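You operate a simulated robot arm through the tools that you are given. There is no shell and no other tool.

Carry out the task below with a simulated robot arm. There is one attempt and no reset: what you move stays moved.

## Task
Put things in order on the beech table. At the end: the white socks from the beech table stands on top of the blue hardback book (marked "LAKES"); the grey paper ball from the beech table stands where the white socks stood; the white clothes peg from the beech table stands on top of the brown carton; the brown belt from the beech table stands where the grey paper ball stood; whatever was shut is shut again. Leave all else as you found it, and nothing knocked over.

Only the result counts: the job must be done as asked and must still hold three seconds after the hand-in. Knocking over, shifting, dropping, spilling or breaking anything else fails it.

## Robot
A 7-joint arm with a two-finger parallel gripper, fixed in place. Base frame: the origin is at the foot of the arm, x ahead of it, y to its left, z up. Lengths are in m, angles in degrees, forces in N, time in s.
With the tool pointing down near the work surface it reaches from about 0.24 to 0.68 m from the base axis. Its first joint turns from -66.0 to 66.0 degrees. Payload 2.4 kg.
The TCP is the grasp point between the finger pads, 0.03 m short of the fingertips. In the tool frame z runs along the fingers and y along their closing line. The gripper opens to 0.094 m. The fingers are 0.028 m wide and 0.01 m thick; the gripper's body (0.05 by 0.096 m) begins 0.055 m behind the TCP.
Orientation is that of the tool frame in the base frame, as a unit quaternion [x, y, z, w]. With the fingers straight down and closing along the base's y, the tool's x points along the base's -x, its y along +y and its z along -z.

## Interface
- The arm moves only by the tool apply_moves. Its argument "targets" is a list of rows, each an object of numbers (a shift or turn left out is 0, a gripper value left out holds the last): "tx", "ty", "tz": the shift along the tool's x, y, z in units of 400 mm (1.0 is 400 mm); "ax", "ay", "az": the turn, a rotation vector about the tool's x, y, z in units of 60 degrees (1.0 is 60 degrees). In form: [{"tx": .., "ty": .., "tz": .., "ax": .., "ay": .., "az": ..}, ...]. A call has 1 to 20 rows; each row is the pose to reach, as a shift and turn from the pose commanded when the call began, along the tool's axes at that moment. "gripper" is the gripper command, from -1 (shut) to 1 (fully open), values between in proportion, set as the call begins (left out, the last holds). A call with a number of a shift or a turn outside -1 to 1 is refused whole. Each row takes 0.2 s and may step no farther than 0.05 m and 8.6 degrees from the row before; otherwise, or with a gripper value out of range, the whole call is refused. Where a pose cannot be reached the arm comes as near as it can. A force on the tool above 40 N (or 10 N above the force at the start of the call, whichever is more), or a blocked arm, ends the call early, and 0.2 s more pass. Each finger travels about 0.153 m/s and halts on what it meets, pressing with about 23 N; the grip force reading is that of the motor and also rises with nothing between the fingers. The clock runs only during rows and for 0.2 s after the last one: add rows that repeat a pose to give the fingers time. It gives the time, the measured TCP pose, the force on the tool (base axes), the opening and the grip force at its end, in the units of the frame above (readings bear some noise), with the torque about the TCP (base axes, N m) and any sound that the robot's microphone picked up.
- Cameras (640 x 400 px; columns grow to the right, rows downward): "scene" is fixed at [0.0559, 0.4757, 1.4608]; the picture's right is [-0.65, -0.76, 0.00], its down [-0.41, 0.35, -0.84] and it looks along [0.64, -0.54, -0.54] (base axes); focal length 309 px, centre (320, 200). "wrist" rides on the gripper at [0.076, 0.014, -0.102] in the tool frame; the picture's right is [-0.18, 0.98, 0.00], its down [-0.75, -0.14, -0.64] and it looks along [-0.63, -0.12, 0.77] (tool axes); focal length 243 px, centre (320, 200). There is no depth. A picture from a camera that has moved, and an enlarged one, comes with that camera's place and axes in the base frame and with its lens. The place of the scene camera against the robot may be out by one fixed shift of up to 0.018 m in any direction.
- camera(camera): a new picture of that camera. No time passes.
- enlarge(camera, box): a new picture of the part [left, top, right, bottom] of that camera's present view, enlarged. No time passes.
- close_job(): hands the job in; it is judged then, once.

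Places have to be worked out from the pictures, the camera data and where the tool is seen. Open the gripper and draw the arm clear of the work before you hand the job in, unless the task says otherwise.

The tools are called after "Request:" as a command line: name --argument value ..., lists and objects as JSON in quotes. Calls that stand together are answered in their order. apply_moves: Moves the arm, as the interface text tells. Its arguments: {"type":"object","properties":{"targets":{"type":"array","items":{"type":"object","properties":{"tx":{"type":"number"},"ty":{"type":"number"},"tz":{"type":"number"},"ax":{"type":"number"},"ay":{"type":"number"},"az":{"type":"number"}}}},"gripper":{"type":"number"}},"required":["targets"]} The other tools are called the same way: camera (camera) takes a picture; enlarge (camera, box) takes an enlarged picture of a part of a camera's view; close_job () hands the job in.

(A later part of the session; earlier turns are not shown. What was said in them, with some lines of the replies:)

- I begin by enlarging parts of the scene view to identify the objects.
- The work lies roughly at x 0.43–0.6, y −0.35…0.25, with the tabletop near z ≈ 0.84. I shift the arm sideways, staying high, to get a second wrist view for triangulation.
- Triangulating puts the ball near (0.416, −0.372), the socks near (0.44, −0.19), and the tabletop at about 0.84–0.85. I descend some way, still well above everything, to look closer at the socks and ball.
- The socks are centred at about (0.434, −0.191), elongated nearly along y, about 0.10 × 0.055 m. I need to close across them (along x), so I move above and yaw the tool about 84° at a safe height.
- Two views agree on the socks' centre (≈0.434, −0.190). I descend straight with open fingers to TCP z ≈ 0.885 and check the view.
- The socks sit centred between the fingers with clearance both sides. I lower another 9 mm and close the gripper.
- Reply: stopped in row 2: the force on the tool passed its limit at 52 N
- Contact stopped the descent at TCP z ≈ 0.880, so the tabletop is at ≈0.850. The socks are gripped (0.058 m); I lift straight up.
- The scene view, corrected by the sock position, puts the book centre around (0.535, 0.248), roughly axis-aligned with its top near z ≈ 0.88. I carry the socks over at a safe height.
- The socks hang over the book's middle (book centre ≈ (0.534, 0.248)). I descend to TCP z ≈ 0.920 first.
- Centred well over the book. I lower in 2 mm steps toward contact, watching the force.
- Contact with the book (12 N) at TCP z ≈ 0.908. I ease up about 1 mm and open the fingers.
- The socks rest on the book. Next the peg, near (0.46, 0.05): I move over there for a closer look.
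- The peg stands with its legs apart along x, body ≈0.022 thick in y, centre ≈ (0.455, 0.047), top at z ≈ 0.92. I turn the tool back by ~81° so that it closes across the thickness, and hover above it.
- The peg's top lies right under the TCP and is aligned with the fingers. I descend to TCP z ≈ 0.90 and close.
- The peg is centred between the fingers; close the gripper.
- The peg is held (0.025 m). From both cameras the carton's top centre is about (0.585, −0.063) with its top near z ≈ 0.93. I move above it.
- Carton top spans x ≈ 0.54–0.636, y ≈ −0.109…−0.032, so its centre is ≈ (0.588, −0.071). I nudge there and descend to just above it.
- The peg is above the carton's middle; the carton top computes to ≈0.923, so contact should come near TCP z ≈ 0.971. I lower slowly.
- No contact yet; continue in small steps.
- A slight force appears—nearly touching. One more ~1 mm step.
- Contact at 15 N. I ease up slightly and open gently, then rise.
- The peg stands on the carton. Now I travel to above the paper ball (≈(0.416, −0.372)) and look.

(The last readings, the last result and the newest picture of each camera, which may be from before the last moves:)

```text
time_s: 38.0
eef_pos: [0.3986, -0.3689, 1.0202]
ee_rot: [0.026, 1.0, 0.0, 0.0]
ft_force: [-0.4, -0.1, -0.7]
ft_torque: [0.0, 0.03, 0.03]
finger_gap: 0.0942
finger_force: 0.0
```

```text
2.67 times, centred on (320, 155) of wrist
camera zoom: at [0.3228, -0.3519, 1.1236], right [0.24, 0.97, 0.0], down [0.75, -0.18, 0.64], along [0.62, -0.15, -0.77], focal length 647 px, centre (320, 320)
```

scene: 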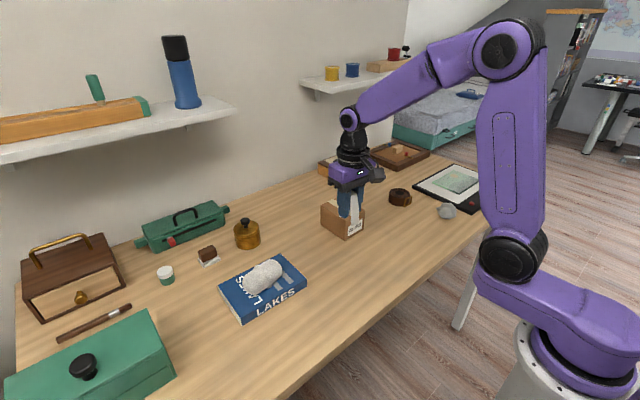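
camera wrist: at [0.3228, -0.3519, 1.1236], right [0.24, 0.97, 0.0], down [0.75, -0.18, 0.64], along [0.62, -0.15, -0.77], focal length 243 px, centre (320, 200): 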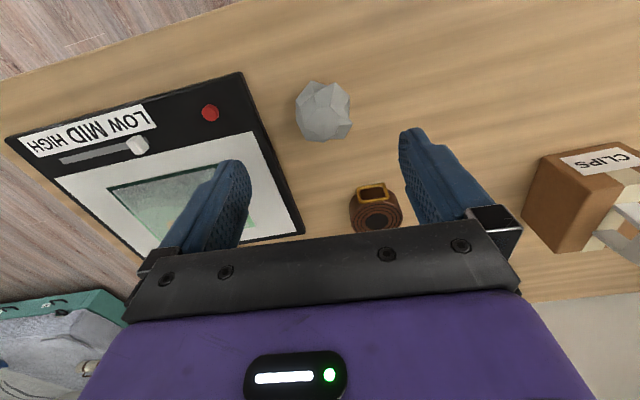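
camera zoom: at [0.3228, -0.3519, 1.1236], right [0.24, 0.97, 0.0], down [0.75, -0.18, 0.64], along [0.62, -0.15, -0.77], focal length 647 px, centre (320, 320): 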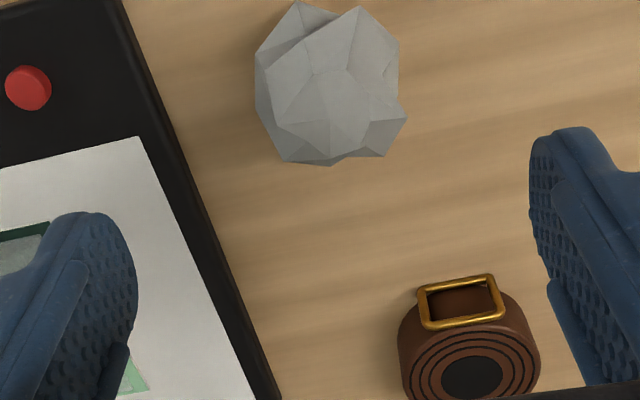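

The ball is ≈0.059 m across, centred at (0.410, −0.3695); the device's edge is only ~3 cm beyond it in −y, so I'll close along x instead. Rotating the tool by 87° above the ball.

Request:
apply_moves --targets '[{"tx": -0.029, "az": 0.14}, {"tx": -0.029, "az": 0.28}, {"tx": -0.029, "az": 0.42}, {"tx": -0.029, "az": 0.56}, {"tx": -0.029, "az": 0.7}, {"tx": -0.029, "az": 0.84}, {"tx": -0.029, "az": 0.98}, {"tx": -0.029, "az": 0.98}]'

Request:
apply_moves --targets '[{"az": 0.13}, {"az": 0.26}, {"az": 0.39}, {"az": 0.47}, {"az": 0.47}]'

Request:
camera --camera "wrist"

Request:
enlarge --camera "wrist" --box '[200, 20, 440, 170]'

```text
time_s: 39.8
eef_pos: [0.4117, -0.3719, 1.0215]
ee_rot: [0.514, 0.858, 0.0, 0.0]
ft_force: [-0.1, -0.6, -0.7]
ft_torque: [-0.01, -0.03, -0.04]
finger_gap: 0.094
finger_force: 0.1
```

```text
time_s: 41.0
eef_pos: [0.4119, -0.3702, 1.0226]
ee_rot: [0.707, 0.707, 0.0, 0.0]
ft_force: [-0.7, -0.3, -0.2]
ft_torque: [-0.01, -0.01, 0.02]
finger_gap: 0.0942
finger_force: 0.0
```

```text
taken
camera wrist: at [0.4247, -0.2958, 1.1251], right [0.98, -0.19, 0.0], down [-0.14, -0.75, 0.64], along [-0.12, -0.63, -0.77], focal length 243 px, centre (320, 200)
```

wrist: 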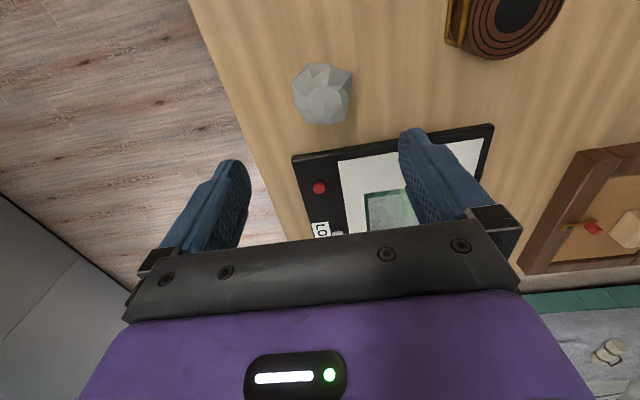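

```text
2.67 times, centred on (320, 95) of wrist
camera zoom: at [0.4247, -0.2958, 1.1251], right [0.98, -0.19, 0.0], down [-0.14, -0.75, 0.64], along [-0.12, -0.63, -0.77], focal length 647 px, centre (320, 480)
```

zoom: 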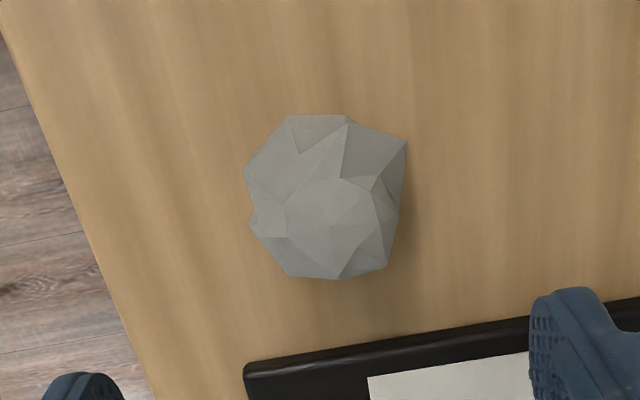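

Ball confirmed under the TCP (≈(0.412, −0.369)), with the fingers clear of the device. I descend to TCP z ≈ 0.885.

Request:
apply_moves --targets '[{"tz": 0.1}, {"tz": 0.2}, {"tz": 0.28}, {"tz": 0.32}, {"tz": 0.342}, {"tz": 0.342}]'

Request:
camera --camera "wrist"

Request:
enlarge --camera "scene" --box '[380, 150, 520, 240]'

```text
time_s: 42.4
eef_pos: [0.4097, -0.3718, 0.887]
ee_rot: [0.707, 0.708, 0.0, -0.001]
ft_force: [-0.4, 0.5, -0.8]
ft_torque: [-0.01, 0.02, -0.01]
finger_gap: 0.0941
finger_force: 0.0
```

```text
taken
camera wrist: at [0.4243, -0.2966, 0.9892], right [0.98, -0.18, 0.0], down [-0.14, -0.75, 0.64], along [-0.12, -0.63, -0.77], focal length 243 px, centre (320, 200)
```

wrist: 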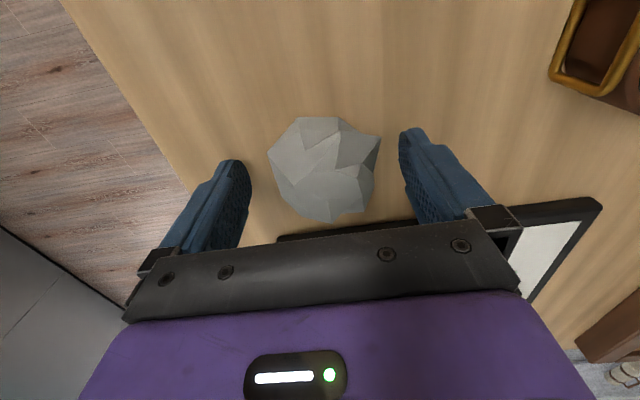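

```text
4.44 times, centred on (450, 195) of scene
camera zoom: at [0.0559, 0.4757, 1.4608], right [-0.65, -0.76, 0.0], down [-0.41, 0.35, -0.84], along [0.64, -0.54, -0.54], focal length 1374 px, centre (-258, 222)
```

zoom: 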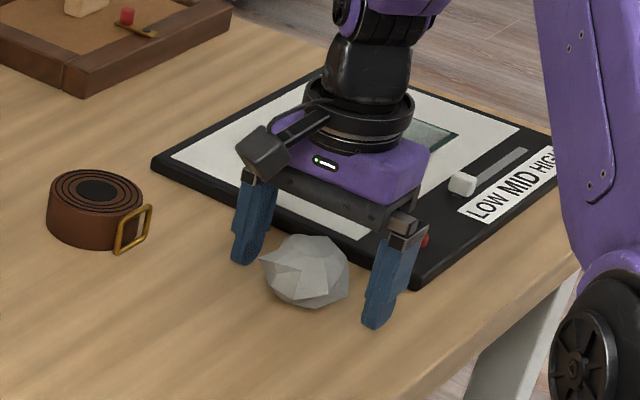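

The ball sits between the fingers, its centre ~4 mm toward +y of the TCP; I shift by that and close.

Request:
apply_moves --targets '[{"tx": 0.01, "ty": 0.003}, {"tx": 0.01, "ty": 0.003}]'

Request:
apply_moves --targets '[{}, {}, {}, {}]' --gripper -1

Request:
camera --camera "wrist"

```text
time_s: 43.0
eef_pos: [0.4123, -0.367, 0.8864]
ee_rot: [0.707, 0.708, 0.0, 0.0]
ft_force: [0.5, 0.4, 0.4]
ft_torque: [0.02, -0.01, 0.01]
finger_gap: 0.094
finger_force: 0.2
```

```text
time_s: 44.0
eef_pos: [0.4128, -0.3675, 0.886]
ee_rot: [0.707, 0.707, 0.0, 0.0]
ft_force: [-0.2, -0.8, -0.7]
ft_torque: [0.03, 0.0, -0.01]
finger_gap: 0.0513
finger_force: 23.0
```

```text
taken
camera wrist: at [0.4256, -0.2921, 0.9888], right [0.98, -0.18, 0.0], down [-0.14, -0.75, 0.64], along [-0.12, -0.63, -0.77], focal length 243 px, centre (320, 200)
```

wrist: 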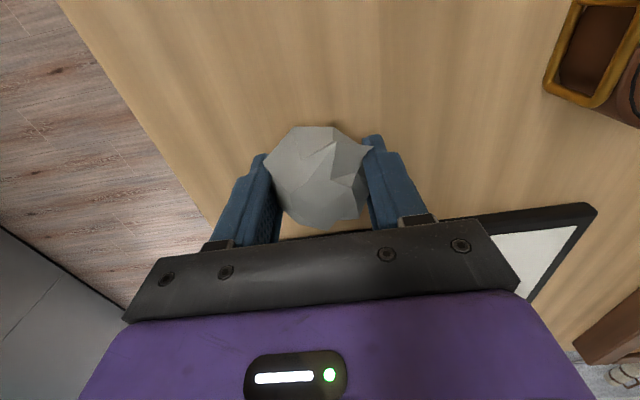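

Ball gripped (0.051 m). I lift it and carry it to the socks' former place (0.434, −0.190).

Request:
apply_moves --targets '[{"tz": -0.02}, {"tz": -0.08}, {"tz": -0.18}, {"tz": -0.25}, {"tx": 0.1, "ty": 0.012, "tz": -0.25}, {"tx": 0.2, "ty": 0.024, "tz": -0.25}, {"tx": 0.3, "ty": 0.036, "tz": -0.25}, {"tx": 0.4, "ty": 0.048, "tz": -0.25}, {"tx": 0.444, "ty": 0.054, "tz": -0.25}, {"tx": 0.444, "ty": 0.054, "tz": -0.25}]'

Request:
camera --camera "wrist"

Request:
enlarge --camera "scene" --box '[340, 140, 500, 260]'

```text
time_s: 46.2
eef_pos: [0.4353, -0.188, 0.9881]
ee_rot: [0.707, 0.707, -0.001, -0.001]
ft_force: [-0.2, 0.0, -0.1]
ft_torque: [-0.03, -0.03, -0.02]
finger_gap: 0.051
finger_force: 22.9
```

```text
taken
camera wrist: at [0.4489, -0.1131, 1.0902], right [0.98, -0.18, 0.0], down [-0.14, -0.75, 0.64], along [-0.12, -0.63, -0.77], focal length 243 px, centre (320, 200)
```

wrist: 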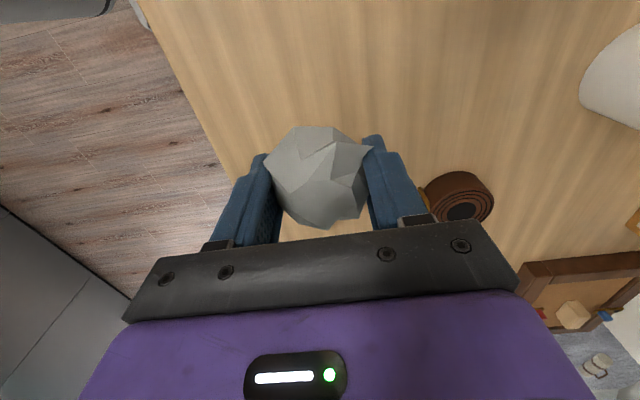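

```text
3.33 times, centred on (420, 200) of scene
camera zoom: at [0.0558, 0.4757, 1.4608], right [-0.65, -0.76, 0.0], down [-0.41, 0.35, -0.84], along [0.64, -0.54, -0.54], focal length 1031 px, centre (-13, 200)
```

zoom: 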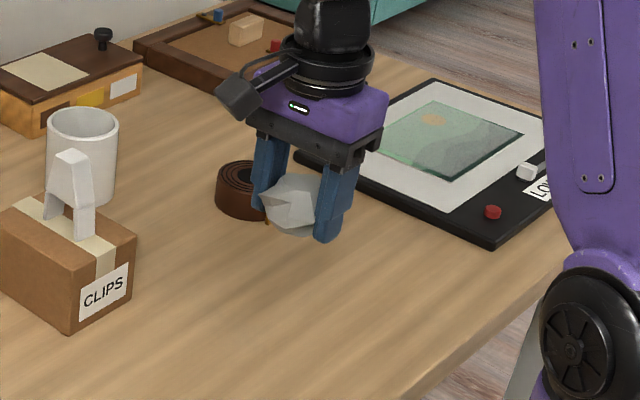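

Over the socks' old place; I descend to just above the original gripping height.

Request:
apply_moves --targets '[{"tx": -0.004, "tz": 0.1}, {"tx": -0.004, "tz": 0.19}, {"tx": -0.004, "tz": 0.235}, {"tx": -0.004, "tz": 0.249}, {"tx": -0.004, "tz": 0.249}]'

Request:
apply_moves --targets '[{"tz": 0.003}, {"tz": 0.005}, {"tz": 0.005}]'

```text
time_s: 47.4
eef_pos: [0.4366, -0.1899, 0.8857]
ee_rot: [0.707, 0.707, 0.001, 0.0]
ft_force: [-0.9, -0.6, 2.5]
ft_torque: [-0.01, -0.01, -0.01]
finger_gap: 0.0508
finger_force: 22.7
```

```text
time_s: 48.2
eef_pos: [0.435, -0.1902, 0.884]
ee_rot: [0.707, 0.708, 0.0, 0.001]
ft_force: [0.6, 1.5, 14.0]
ft_torque: [-0.03, 0.06, -0.02]
finger_gap: 0.0513
finger_force: 23.1
```

The ball touches the table (14 N). I ease up ~1 mm, release and rise.

Request:
apply_moves --targets '[{"tz": -0.003}, {"tz": -0.003}]'

Request:
apply_moves --targets '[{}, {}, {}, {}]' --gripper 0.9

Request:
apply_moves --targets '[{"tz": -0.02}, {"tz": -0.06}, {"tz": -0.15}, {"tz": -0.25}, {"tz": -0.34}, {"tz": -0.34}]'

Request:
camera --camera "wrist"

Request:
camera --camera "scene"

```text
time_s: 48.8
eef_pos: [0.4349, -0.1901, 0.8847]
ee_rot: [0.707, 0.707, -0.001, 0.0]
ft_force: [0.1, -0.8, -0.3]
ft_torque: [0.02, -0.03, -0.03]
finger_gap: 0.0511
finger_force: 23.1
```

```text
time_s: 49.8
eef_pos: [0.4353, -0.1897, 0.8853]
ee_rot: [0.707, 0.707, 0.0, 0.0]
ft_force: [-0.3, -0.3, -0.6]
ft_torque: [-0.03, 0.0, 0.01]
finger_gap: 0.0894
finger_force: 0.0
```

```text
time_s: 51.2
eef_pos: [0.4329, -0.1909, 1.0218]
ee_rot: [0.707, 0.708, 0.0, 0.0]
ft_force: [-0.1, 1.4, -0.5]
ft_torque: [-0.01, -0.01, 0.0]
finger_gap: 0.0893
finger_force: 0.0
```

```text
taken
camera wrist: at [0.4469, -0.1159, 1.1244], right [0.98, -0.18, 0.0], down [-0.14, -0.75, 0.64], along [-0.12, -0.63, -0.77], focal length 243 px, centre (320, 200)
```

wrist: 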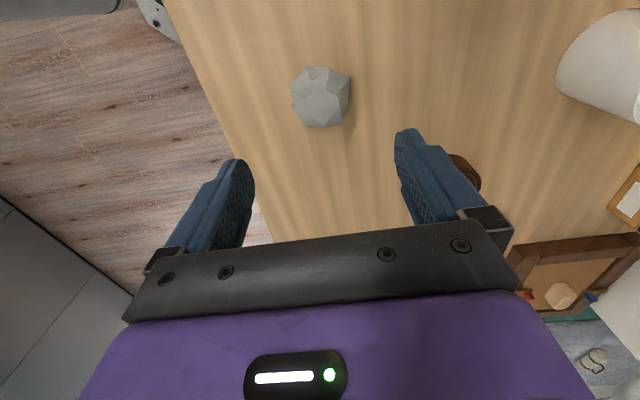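

```text
taken
```

scene: 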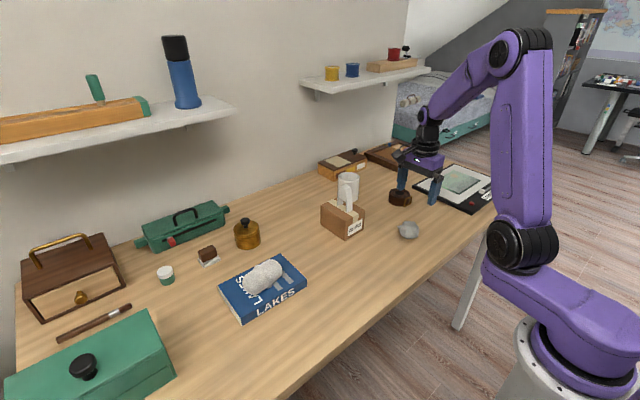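

The ball now sits at (0.434, −0.190), right where the socks were. Next, the belt coil at about (0.572, −0.331) with its buckle on the −x side: I'll grasp it across y, so I move over it and turn the tool back 90°.

Request:
apply_moves --targets '[{"tx": -0.06, "ty": 0.06, "az": -0.14}, {"tx": -0.12, "ty": 0.12, "az": -0.28}, {"tx": -0.18, "ty": 0.18, "az": -0.42}, {"tx": -0.24, "ty": 0.24, "az": -0.56}, {"tx": -0.3, "ty": 0.3, "az": -0.7}, {"tx": -0.35, "ty": 0.3475, "az": -0.84}, {"tx": -0.35, "ty": 0.3475, "az": -0.98}, {"tx": -0.35, "ty": 0.3475, "az": -0.98}]' --gripper 1

Request:
apply_moves --targets '[{"az": -0.13}, {"az": -0.26}, {"az": -0.39}, {"az": -0.52}, {"az": -0.52}]'

Request:
camera --camera "wrist"

Request:
enlarge --camera "wrist" --box '[200, 40, 440, 190]'

Request:
enlarge --camera "scene" --box '[340, 130, 500, 250]'

```text
time_s: 53.0
eef_pos: [0.5721, -0.3309, 1.0216]
ee_rot: [0.268, 0.963, 0.0, 0.0]
ft_force: [-0.3, -1.0, 0.2]
ft_torque: [-0.04, 0.01, -0.02]
finger_gap: 0.0943
finger_force: 0.1
```

```text
time_s: 54.2
eef_pos: [0.5724, -0.3317, 1.0198]
ee_rot: [-0.001, 1.0, 0.0, 0.0]
ft_force: [-0.5, 0.0, 0.1]
ft_torque: [0.02, -0.05, 0.02]
finger_gap: 0.0941
finger_force: 0.0
```

```text
taken
camera wrist: at [0.4955, -0.3179, 1.1235], right [0.18, 0.98, 0.0], down [0.75, -0.14, 0.64], along [0.63, -0.12, -0.77], focal length 243 px, centre (320, 200)
```

wrist: 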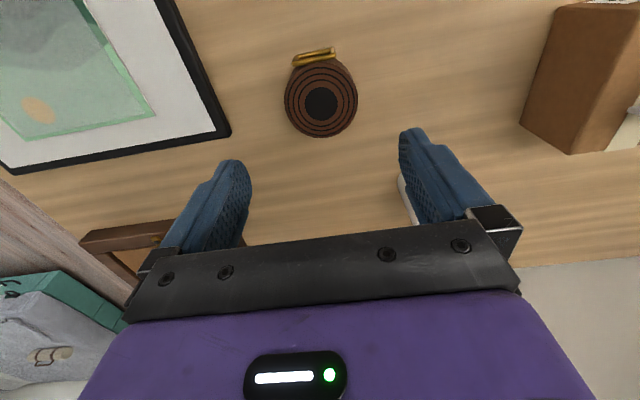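

```text
2.67 times, centred on (320, 115) of wrist
camera zoom: at [0.4955, -0.3179, 1.1235], right [0.18, 0.98, 0.0], down [0.75, -0.14, 0.64], along [0.63, -0.12, -0.77], focal length 647 px, centre (320, 427)
```

zoom: 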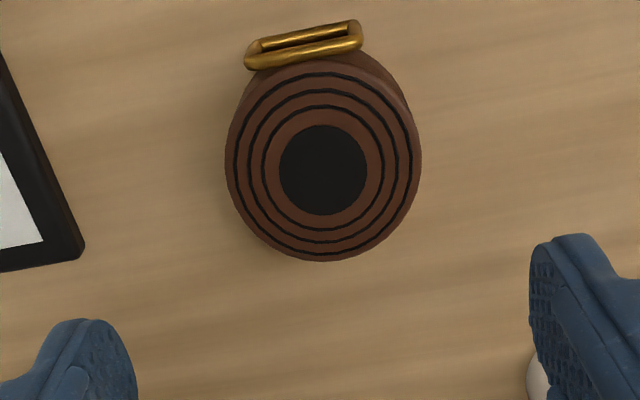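

```text
3.33 times, centred on (420, 190) of scene
camera zoom: at [0.0559, 0.4757, 1.4608], right [-0.65, -0.76, 0.0], down [-0.41, 0.35, -0.84], along [0.64, -0.54, -0.54], focal length 1031 px, centre (-13, 233)
```

zoom: 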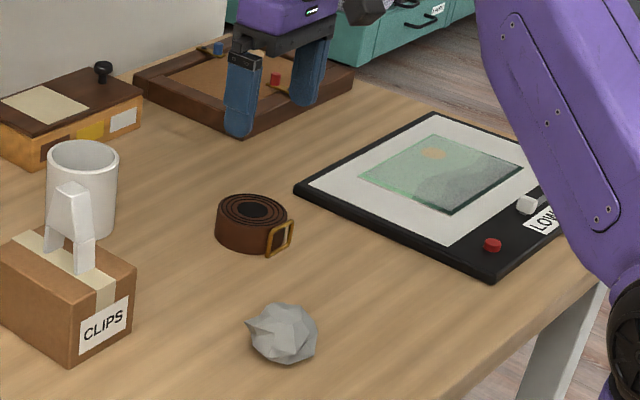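

The belt coil is centred at ≈(0.570, −0.3305), diameter ≈0.07; fingers clear it by ~12 mm each side and the device by ~4 cm. I descend to TCP z ≈ 0.886.

Request:
apply_moves --targets '[{"tx": 0.004, "ty": 0.003, "tz": 0.1}, {"tx": 0.004, "ty": 0.003, "tz": 0.2}, {"tx": 0.004, "ty": 0.003, "tz": 0.25}, {"tx": 0.004, "ty": 0.003, "tz": 0.25}]'

Request:
camera --camera "wrist"

```text
time_s: 55.2
eef_pos: [0.5699, -0.3304, 0.9194]
ee_rot: [0.0, 1.0, 0.0, 0.0]
ft_force: [0.4, -0.1, 0.6]
ft_torque: [-0.01, 0.0, 0.0]
finger_gap: 0.0943
finger_force: 0.1
```

```text
taken
camera wrist: at [0.4935, -0.3172, 1.0216], right [0.18, 0.98, 0.0], down [0.75, -0.14, 0.64], along [0.63, -0.12, -0.77], focal length 243 px, centre (320, 200)
```

wrist: 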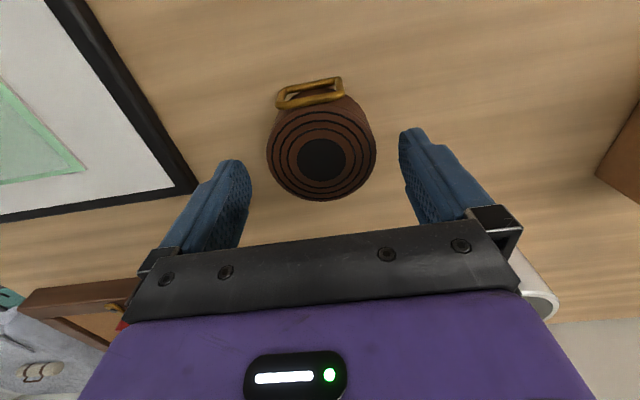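

Aligned (coil top ≈ (0.571, −0.331)). I descend the final 33 mm.

Request:
apply_moves --targets '[{"tz": 0.04}, {"tz": 0.07}, {"tz": 0.083}, {"tz": 0.083}]'

Request:
apply_moves --targets '[{}, {}, {}, {}]' --gripper -1

Request:
camera --camera "wrist"

Request:
enlarge --camera "scene" --box '[340, 130, 500, 250]'

```text
time_s: 56.2
eef_pos: [0.5724, -0.3305, 0.8874]
ee_rot: [0.0, 1.0, -0.001, 0.0]
ft_force: [-1.0, -0.5, -0.6]
ft_torque: [-0.02, -0.02, -0.01]
finger_gap: 0.094
finger_force: 0.0
```

```text
time_s: 57.2
eef_pos: [0.5712, -0.3295, 0.8871]
ee_rot: [0.001, 1.0, 0.0, 0.0]
ft_force: [0.9, 0.4, 4.6]
ft_torque: [0.14, 0.03, -0.02]
finger_gap: 0.0717
finger_force: 23.6
```

```text
taken
camera wrist: at [0.4944, -0.3174, 0.9903], right [0.18, 0.98, 0.0], down [0.75, -0.14, 0.64], along [0.63, -0.12, -0.77], focal length 243 px, centre (320, 200)
```

wrist: 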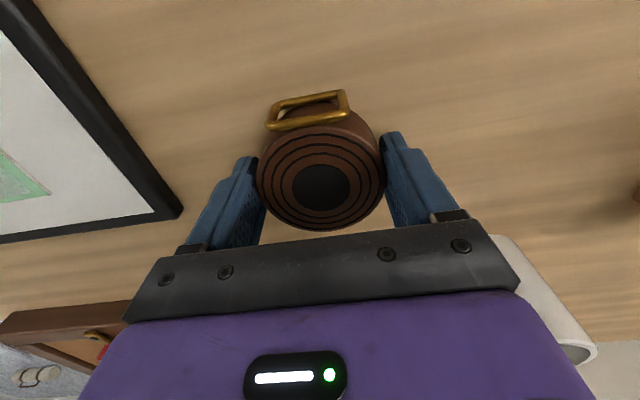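

```text
3.33 times, centred on (420, 190) of scene
camera zoom: at [0.0558, 0.4758, 1.4608], right [-0.65, -0.76, 0.0], down [-0.41, 0.35, -0.84], along [0.64, -0.54, -0.54], focal length 1031 px, centre (-13, 233)
```

zoom: 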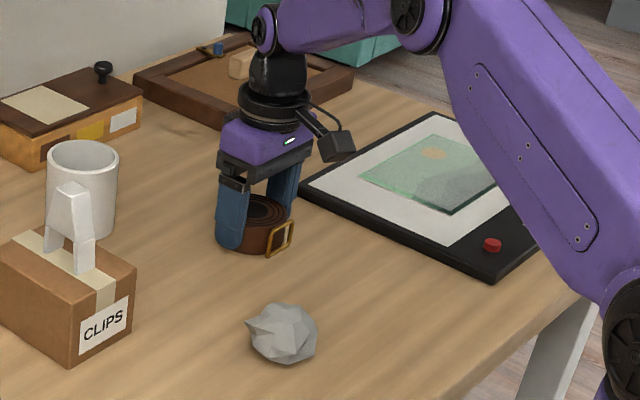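

Belt gripped (0.072 m). I lift it and carry it toward the ball's old place while yawing +90° so the fingers stay clear of the device when releasing.

Request:
apply_moves --targets '[{"tz": -0.02}, {"tz": -0.08}, {"tz": -0.18}, {"tz": -0.26}, {"tz": -0.26}]'

Request:
apply_moves --targets '[{"tx": 0.07, "ty": -0.018, "az": 0.12}, {"tx": 0.14, "ty": -0.035, "az": 0.24}, {"tx": 0.21, "ty": -0.052, "az": 0.36}, {"tx": 0.28, "ty": -0.07, "az": 0.48}, {"tx": 0.35, "ty": -0.087, "az": 0.6}, {"tx": 0.4, "ty": -0.0975, "az": 0.72}, {"tx": 0.4, "ty": -0.0975, "az": 0.84}, {"tx": 0.4, "ty": -0.0975, "az": 0.96}, {"tx": 0.4, "ty": -0.0975, "az": 0.96}]'

Request:
apply_moves --targets '[{"az": 0.13}, {"az": 0.26}, {"az": 0.39}, {"az": 0.52}, {"az": 0.54}, {"az": 0.54}]'

Request:
camera --camera "wrist"

Request:
enlarge --camera "scene" --box '[360, 130, 520, 250]'

```text
time_s: 58.4
eef_pos: [0.5729, -0.3278, 0.9898]
ee_rot: [-0.001, 1.0, 0.0, 0.001]
ft_force: [0.1, 0.8, -0.3]
ft_torque: [-0.02, -0.02, 0.0]
finger_gap: 0.0715
finger_force: 23.3
```

```text
time_s: 60.4
eef_pos: [0.4114, -0.3681, 0.9913]
ee_rot: [0.482, 0.876, 0.0, 0.0]
ft_force: [0.2, -0.2, -1.5]
ft_torque: [0.01, 0.01, 0.0]
finger_gap: 0.0713
finger_force: 23.1
```

```text
time_s: 61.8
eef_pos: [0.411, -0.3695, 0.9918]
ee_rot: [0.708, 0.707, 0.0, 0.0]
ft_force: [-0.2, -0.8, -1.7]
ft_torque: [0.02, -0.03, 0.0]
finger_gap: 0.0713
finger_force: 23.0
```

```text
taken
camera wrist: at [0.425, -0.2935, 1.0944], right [0.98, -0.19, 0.0], down [-0.14, -0.75, 0.64], along [-0.12, -0.63, -0.77], focal length 243 px, centre (320, 200)
```

wrist: 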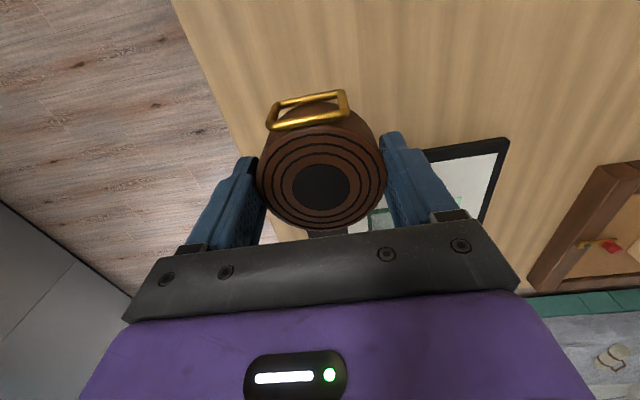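

```text
3.33 times, centred on (440, 190) of scene
camera zoom: at [0.0559, 0.4757, 1.4608], right [-0.65, -0.76, 0.0], down [-0.41, 0.35, -0.84], along [0.64, -0.54, -0.54], focal length 1031 px, centre (-80, 233)
```

zoom: 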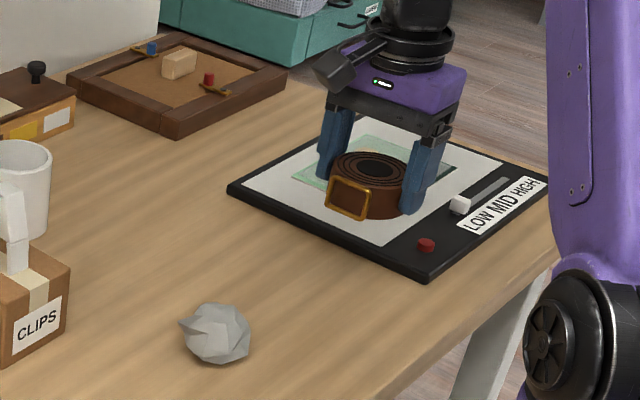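

Belt level over the target spot (0.411, −0.3695), ~3 cm clear of the device. I descend to just above table contact.

Request:
apply_moves --targets '[{"tz": 0.1}, {"tz": 0.18}, {"tz": 0.23}, {"tz": 0.25}, {"tz": 0.25}]'

Request:
enlarge --camera "scene" --box '[380, 150, 520, 240]'

Request:
camera --camera "wrist"

```text
time_s: 63.0
eef_pos: [0.4118, -0.3692, 0.8905]
ee_rot: [0.707, 0.707, 0.0, 0.0]
ft_force: [0.5, -0.9, -1.6]
ft_torque: [-0.01, 0.02, -0.01]
finger_gap: 0.0713
finger_force: 22.9
```

```text
4.44 times, centred on (450, 195) of scene
camera zoom: at [0.0559, 0.4757, 1.4608], right [-0.65, -0.76, 0.0], down [-0.41, 0.35, -0.84], along [0.64, -0.54, -0.54], focal length 1374 px, centre (-258, 222)
```

zoom: 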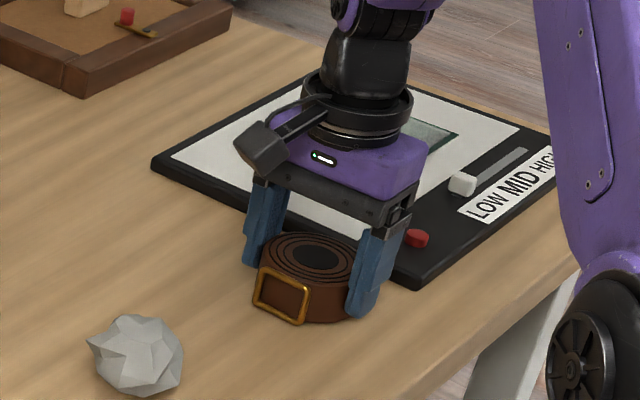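

```text
taken
camera wrist: at [0.4248, -0.2933, 0.9939], right [0.98, -0.18, 0.0], down [-0.14, -0.75, 0.64], along [-0.12, -0.63, -0.77], focal length 243 px, centre (320, 200)
```

wrist: 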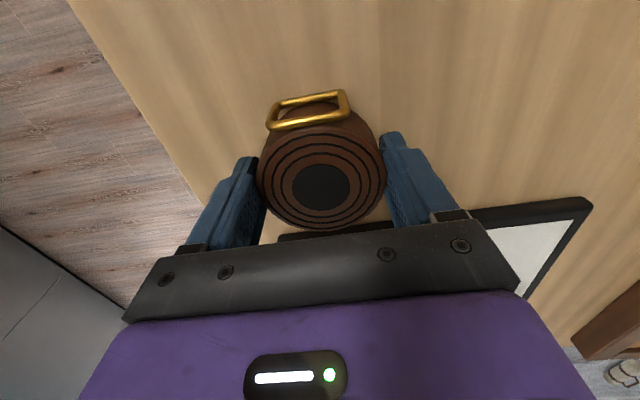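

Clear of the device; small steps down to contact.

Request:
apply_moves --targets '[{"tz": 0.004}, {"tz": 0.007}, {"tz": 0.007}]'

Request:
apply_moves --targets '[{"tz": 0.002}, {"tz": 0.0035}, {"tz": 0.0035}]'

```text
time_s: 63.8
eef_pos: [0.4111, -0.3694, 0.8874]
ee_rot: [0.707, 0.707, 0.0, 0.001]
ft_force: [-0.2, 0.4, -0.8]
ft_torque: [0.0, 0.04, 0.02]
finger_gap: 0.0712
finger_force: 23.0
```

```text
time_s: 64.6
eef_pos: [0.4112, -0.3688, 0.8869]
ee_rot: [0.707, 0.707, 0.0, 0.0]
ft_force: [-5.6, 3.0, 18.5]
ft_torque: [-0.01, 0.45, -0.05]
finger_gap: 0.0713
finger_force: 23.4
```

Contact at 18 N; ease up ~1 mm, open, and rise straight up.

Request:
apply_moves --targets '[{"tz": -0.002}, {"tz": -0.003}, {"tz": -0.003}]'

Request:
apply_moves --targets '[{}, {}, {}, {}]' --gripper 1

Request:
apply_moves --targets '[{"tz": -0.02}, {"tz": -0.06}, {"tz": -0.15}, {"tz": -0.25}, {"tz": -0.35}, {"tz": -0.45}, {"tz": -0.45}]'

Request:
camera --camera "wrist"

Request:
camera --camera "scene"

```text
time_s: 65.4
eef_pos: [0.4131, -0.3678, 0.8879]
ee_rot: [0.708, 0.707, 0.0, -0.001]
ft_force: [0.6, -0.5, -1.2]
ft_torque: [0.0, 0.01, 0.03]
finger_gap: 0.0713
finger_force: 23.1
```

```text
time_s: 66.4
eef_pos: [0.4123, -0.3674, 0.8886]
ee_rot: [0.707, 0.708, 0.0, 0.001]
ft_force: [0.8, 1.1, 0.1]
ft_torque: [-0.02, 0.02, -0.01]
finger_gap: 0.0941
finger_force: 0.1
```

```text
time_s: 68.0
eef_pos: [0.4128, -0.3695, 1.0696]
ee_rot: [0.708, 0.707, 0.0, 0.0]
ft_force: [-0.2, 0.8, 0.0]
ft_torque: [0.03, 0.01, -0.01]
finger_gap: 0.0941
finger_force: 0.1
```

```text
taken
camera wrist: at [0.425, -0.295, 1.1723], right [0.98, -0.18, 0.0], down [-0.14, -0.75, 0.64], along [-0.12, -0.63, -0.77], focal length 243 px, centre (320, 200)
```

wrist: 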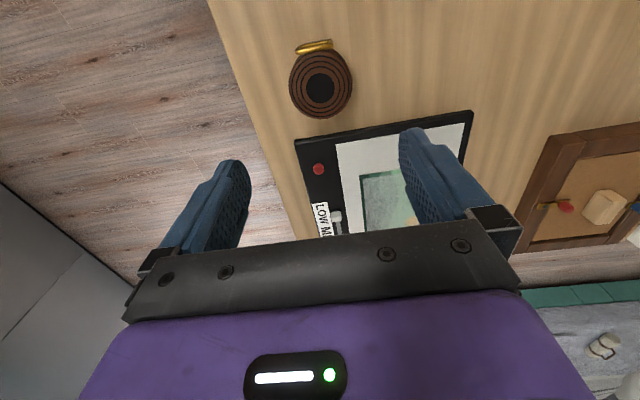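

```text
taken
```

scene: 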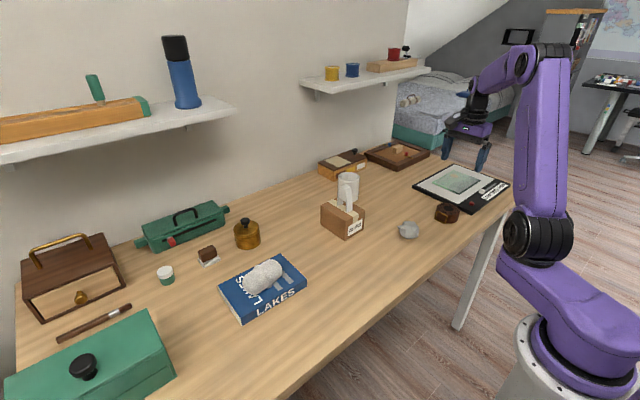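

Everything is in place: belt where the ball was, ball where the socks were, peg on the carton, socks on the book. I draw the arm back and up, and make a last check.

Request:
apply_moves --targets '[{"tz": -0.08}, {"tz": -0.16}, {"ty": -0.1, "tz": -0.16}, {"ty": -0.2, "tz": -0.16}, {"ty": -0.3, "tz": -0.16}, {"ty": -0.3, "tz": -0.16}]'

Request:
enlarge --camera "scene" --box '[300, 140, 540, 290]'

Request:
enlarge --camera "scene" --box '[120, 190, 360, 340]'

```text
time_s: 69.4
eef_pos: [0.291, -0.3673, 1.1329]
ee_rot: [0.707, 0.707, 0.0, 0.0]
ft_force: [-0.5, -0.6, 0.5]
ft_torque: [0.02, 0.02, 0.01]
finger_gap: 0.094
finger_force: 0.1
```

```text
2.67 times, centred on (420, 215) of scene
camera zoom: at [0.0559, 0.4757, 1.4608], right [-0.65, -0.76, 0.0], down [-0.41, 0.35, -0.84], along [0.64, -0.54, -0.54], focal length 825 px, centre (53, 160)
```

zoom: 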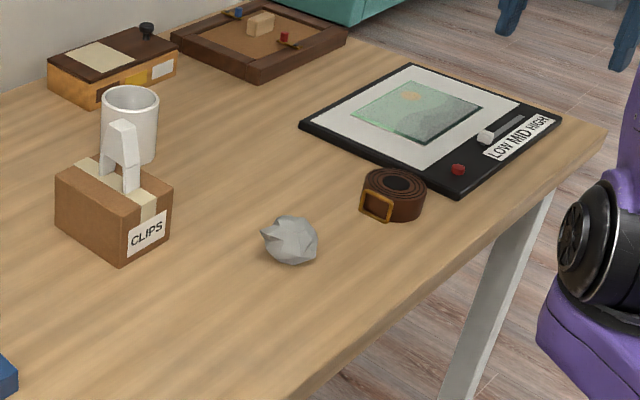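

```text
2.67 times, centred on (240, 265) of scene
camera zoom: at [0.0559, 0.4757, 1.4608], right [-0.65, -0.76, 0.0], down [-0.41, 0.35, -0.84], along [0.64, -0.54, -0.54], focal length 825 px, centre (533, 27)
```

zoom: 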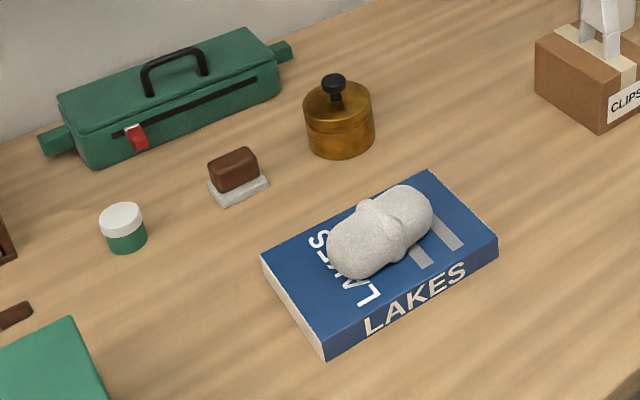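

The final pictures show all four items where they belong, the book, carton and other things in their places, and the arm clear with the gripper open. I hand in the job.

Request:
close_job

```text
The job is handed in.
```

The job is handed in, and the last pictures show all four items where you asked:

- **White socks:** lying on top of the blue "LAKES" book, near its middle.
- **Grey paper ball:** where the socks stood, within a few millimetres by my measurement.
- **White clothes peg:** standing on its legs on top of the brown carton.
- **Brown belt:** where the paper ball stood. It is turned about 90° from how it lay before, so the fingers stayed clear of the black-framed device next to it.

I opened nothing, so there was nothing to shut again. In the pictures the book moved by about 2 mm at most when the socks were set on it. I saw nothing else shift or fall. The arm is drawn back with the gripper open.
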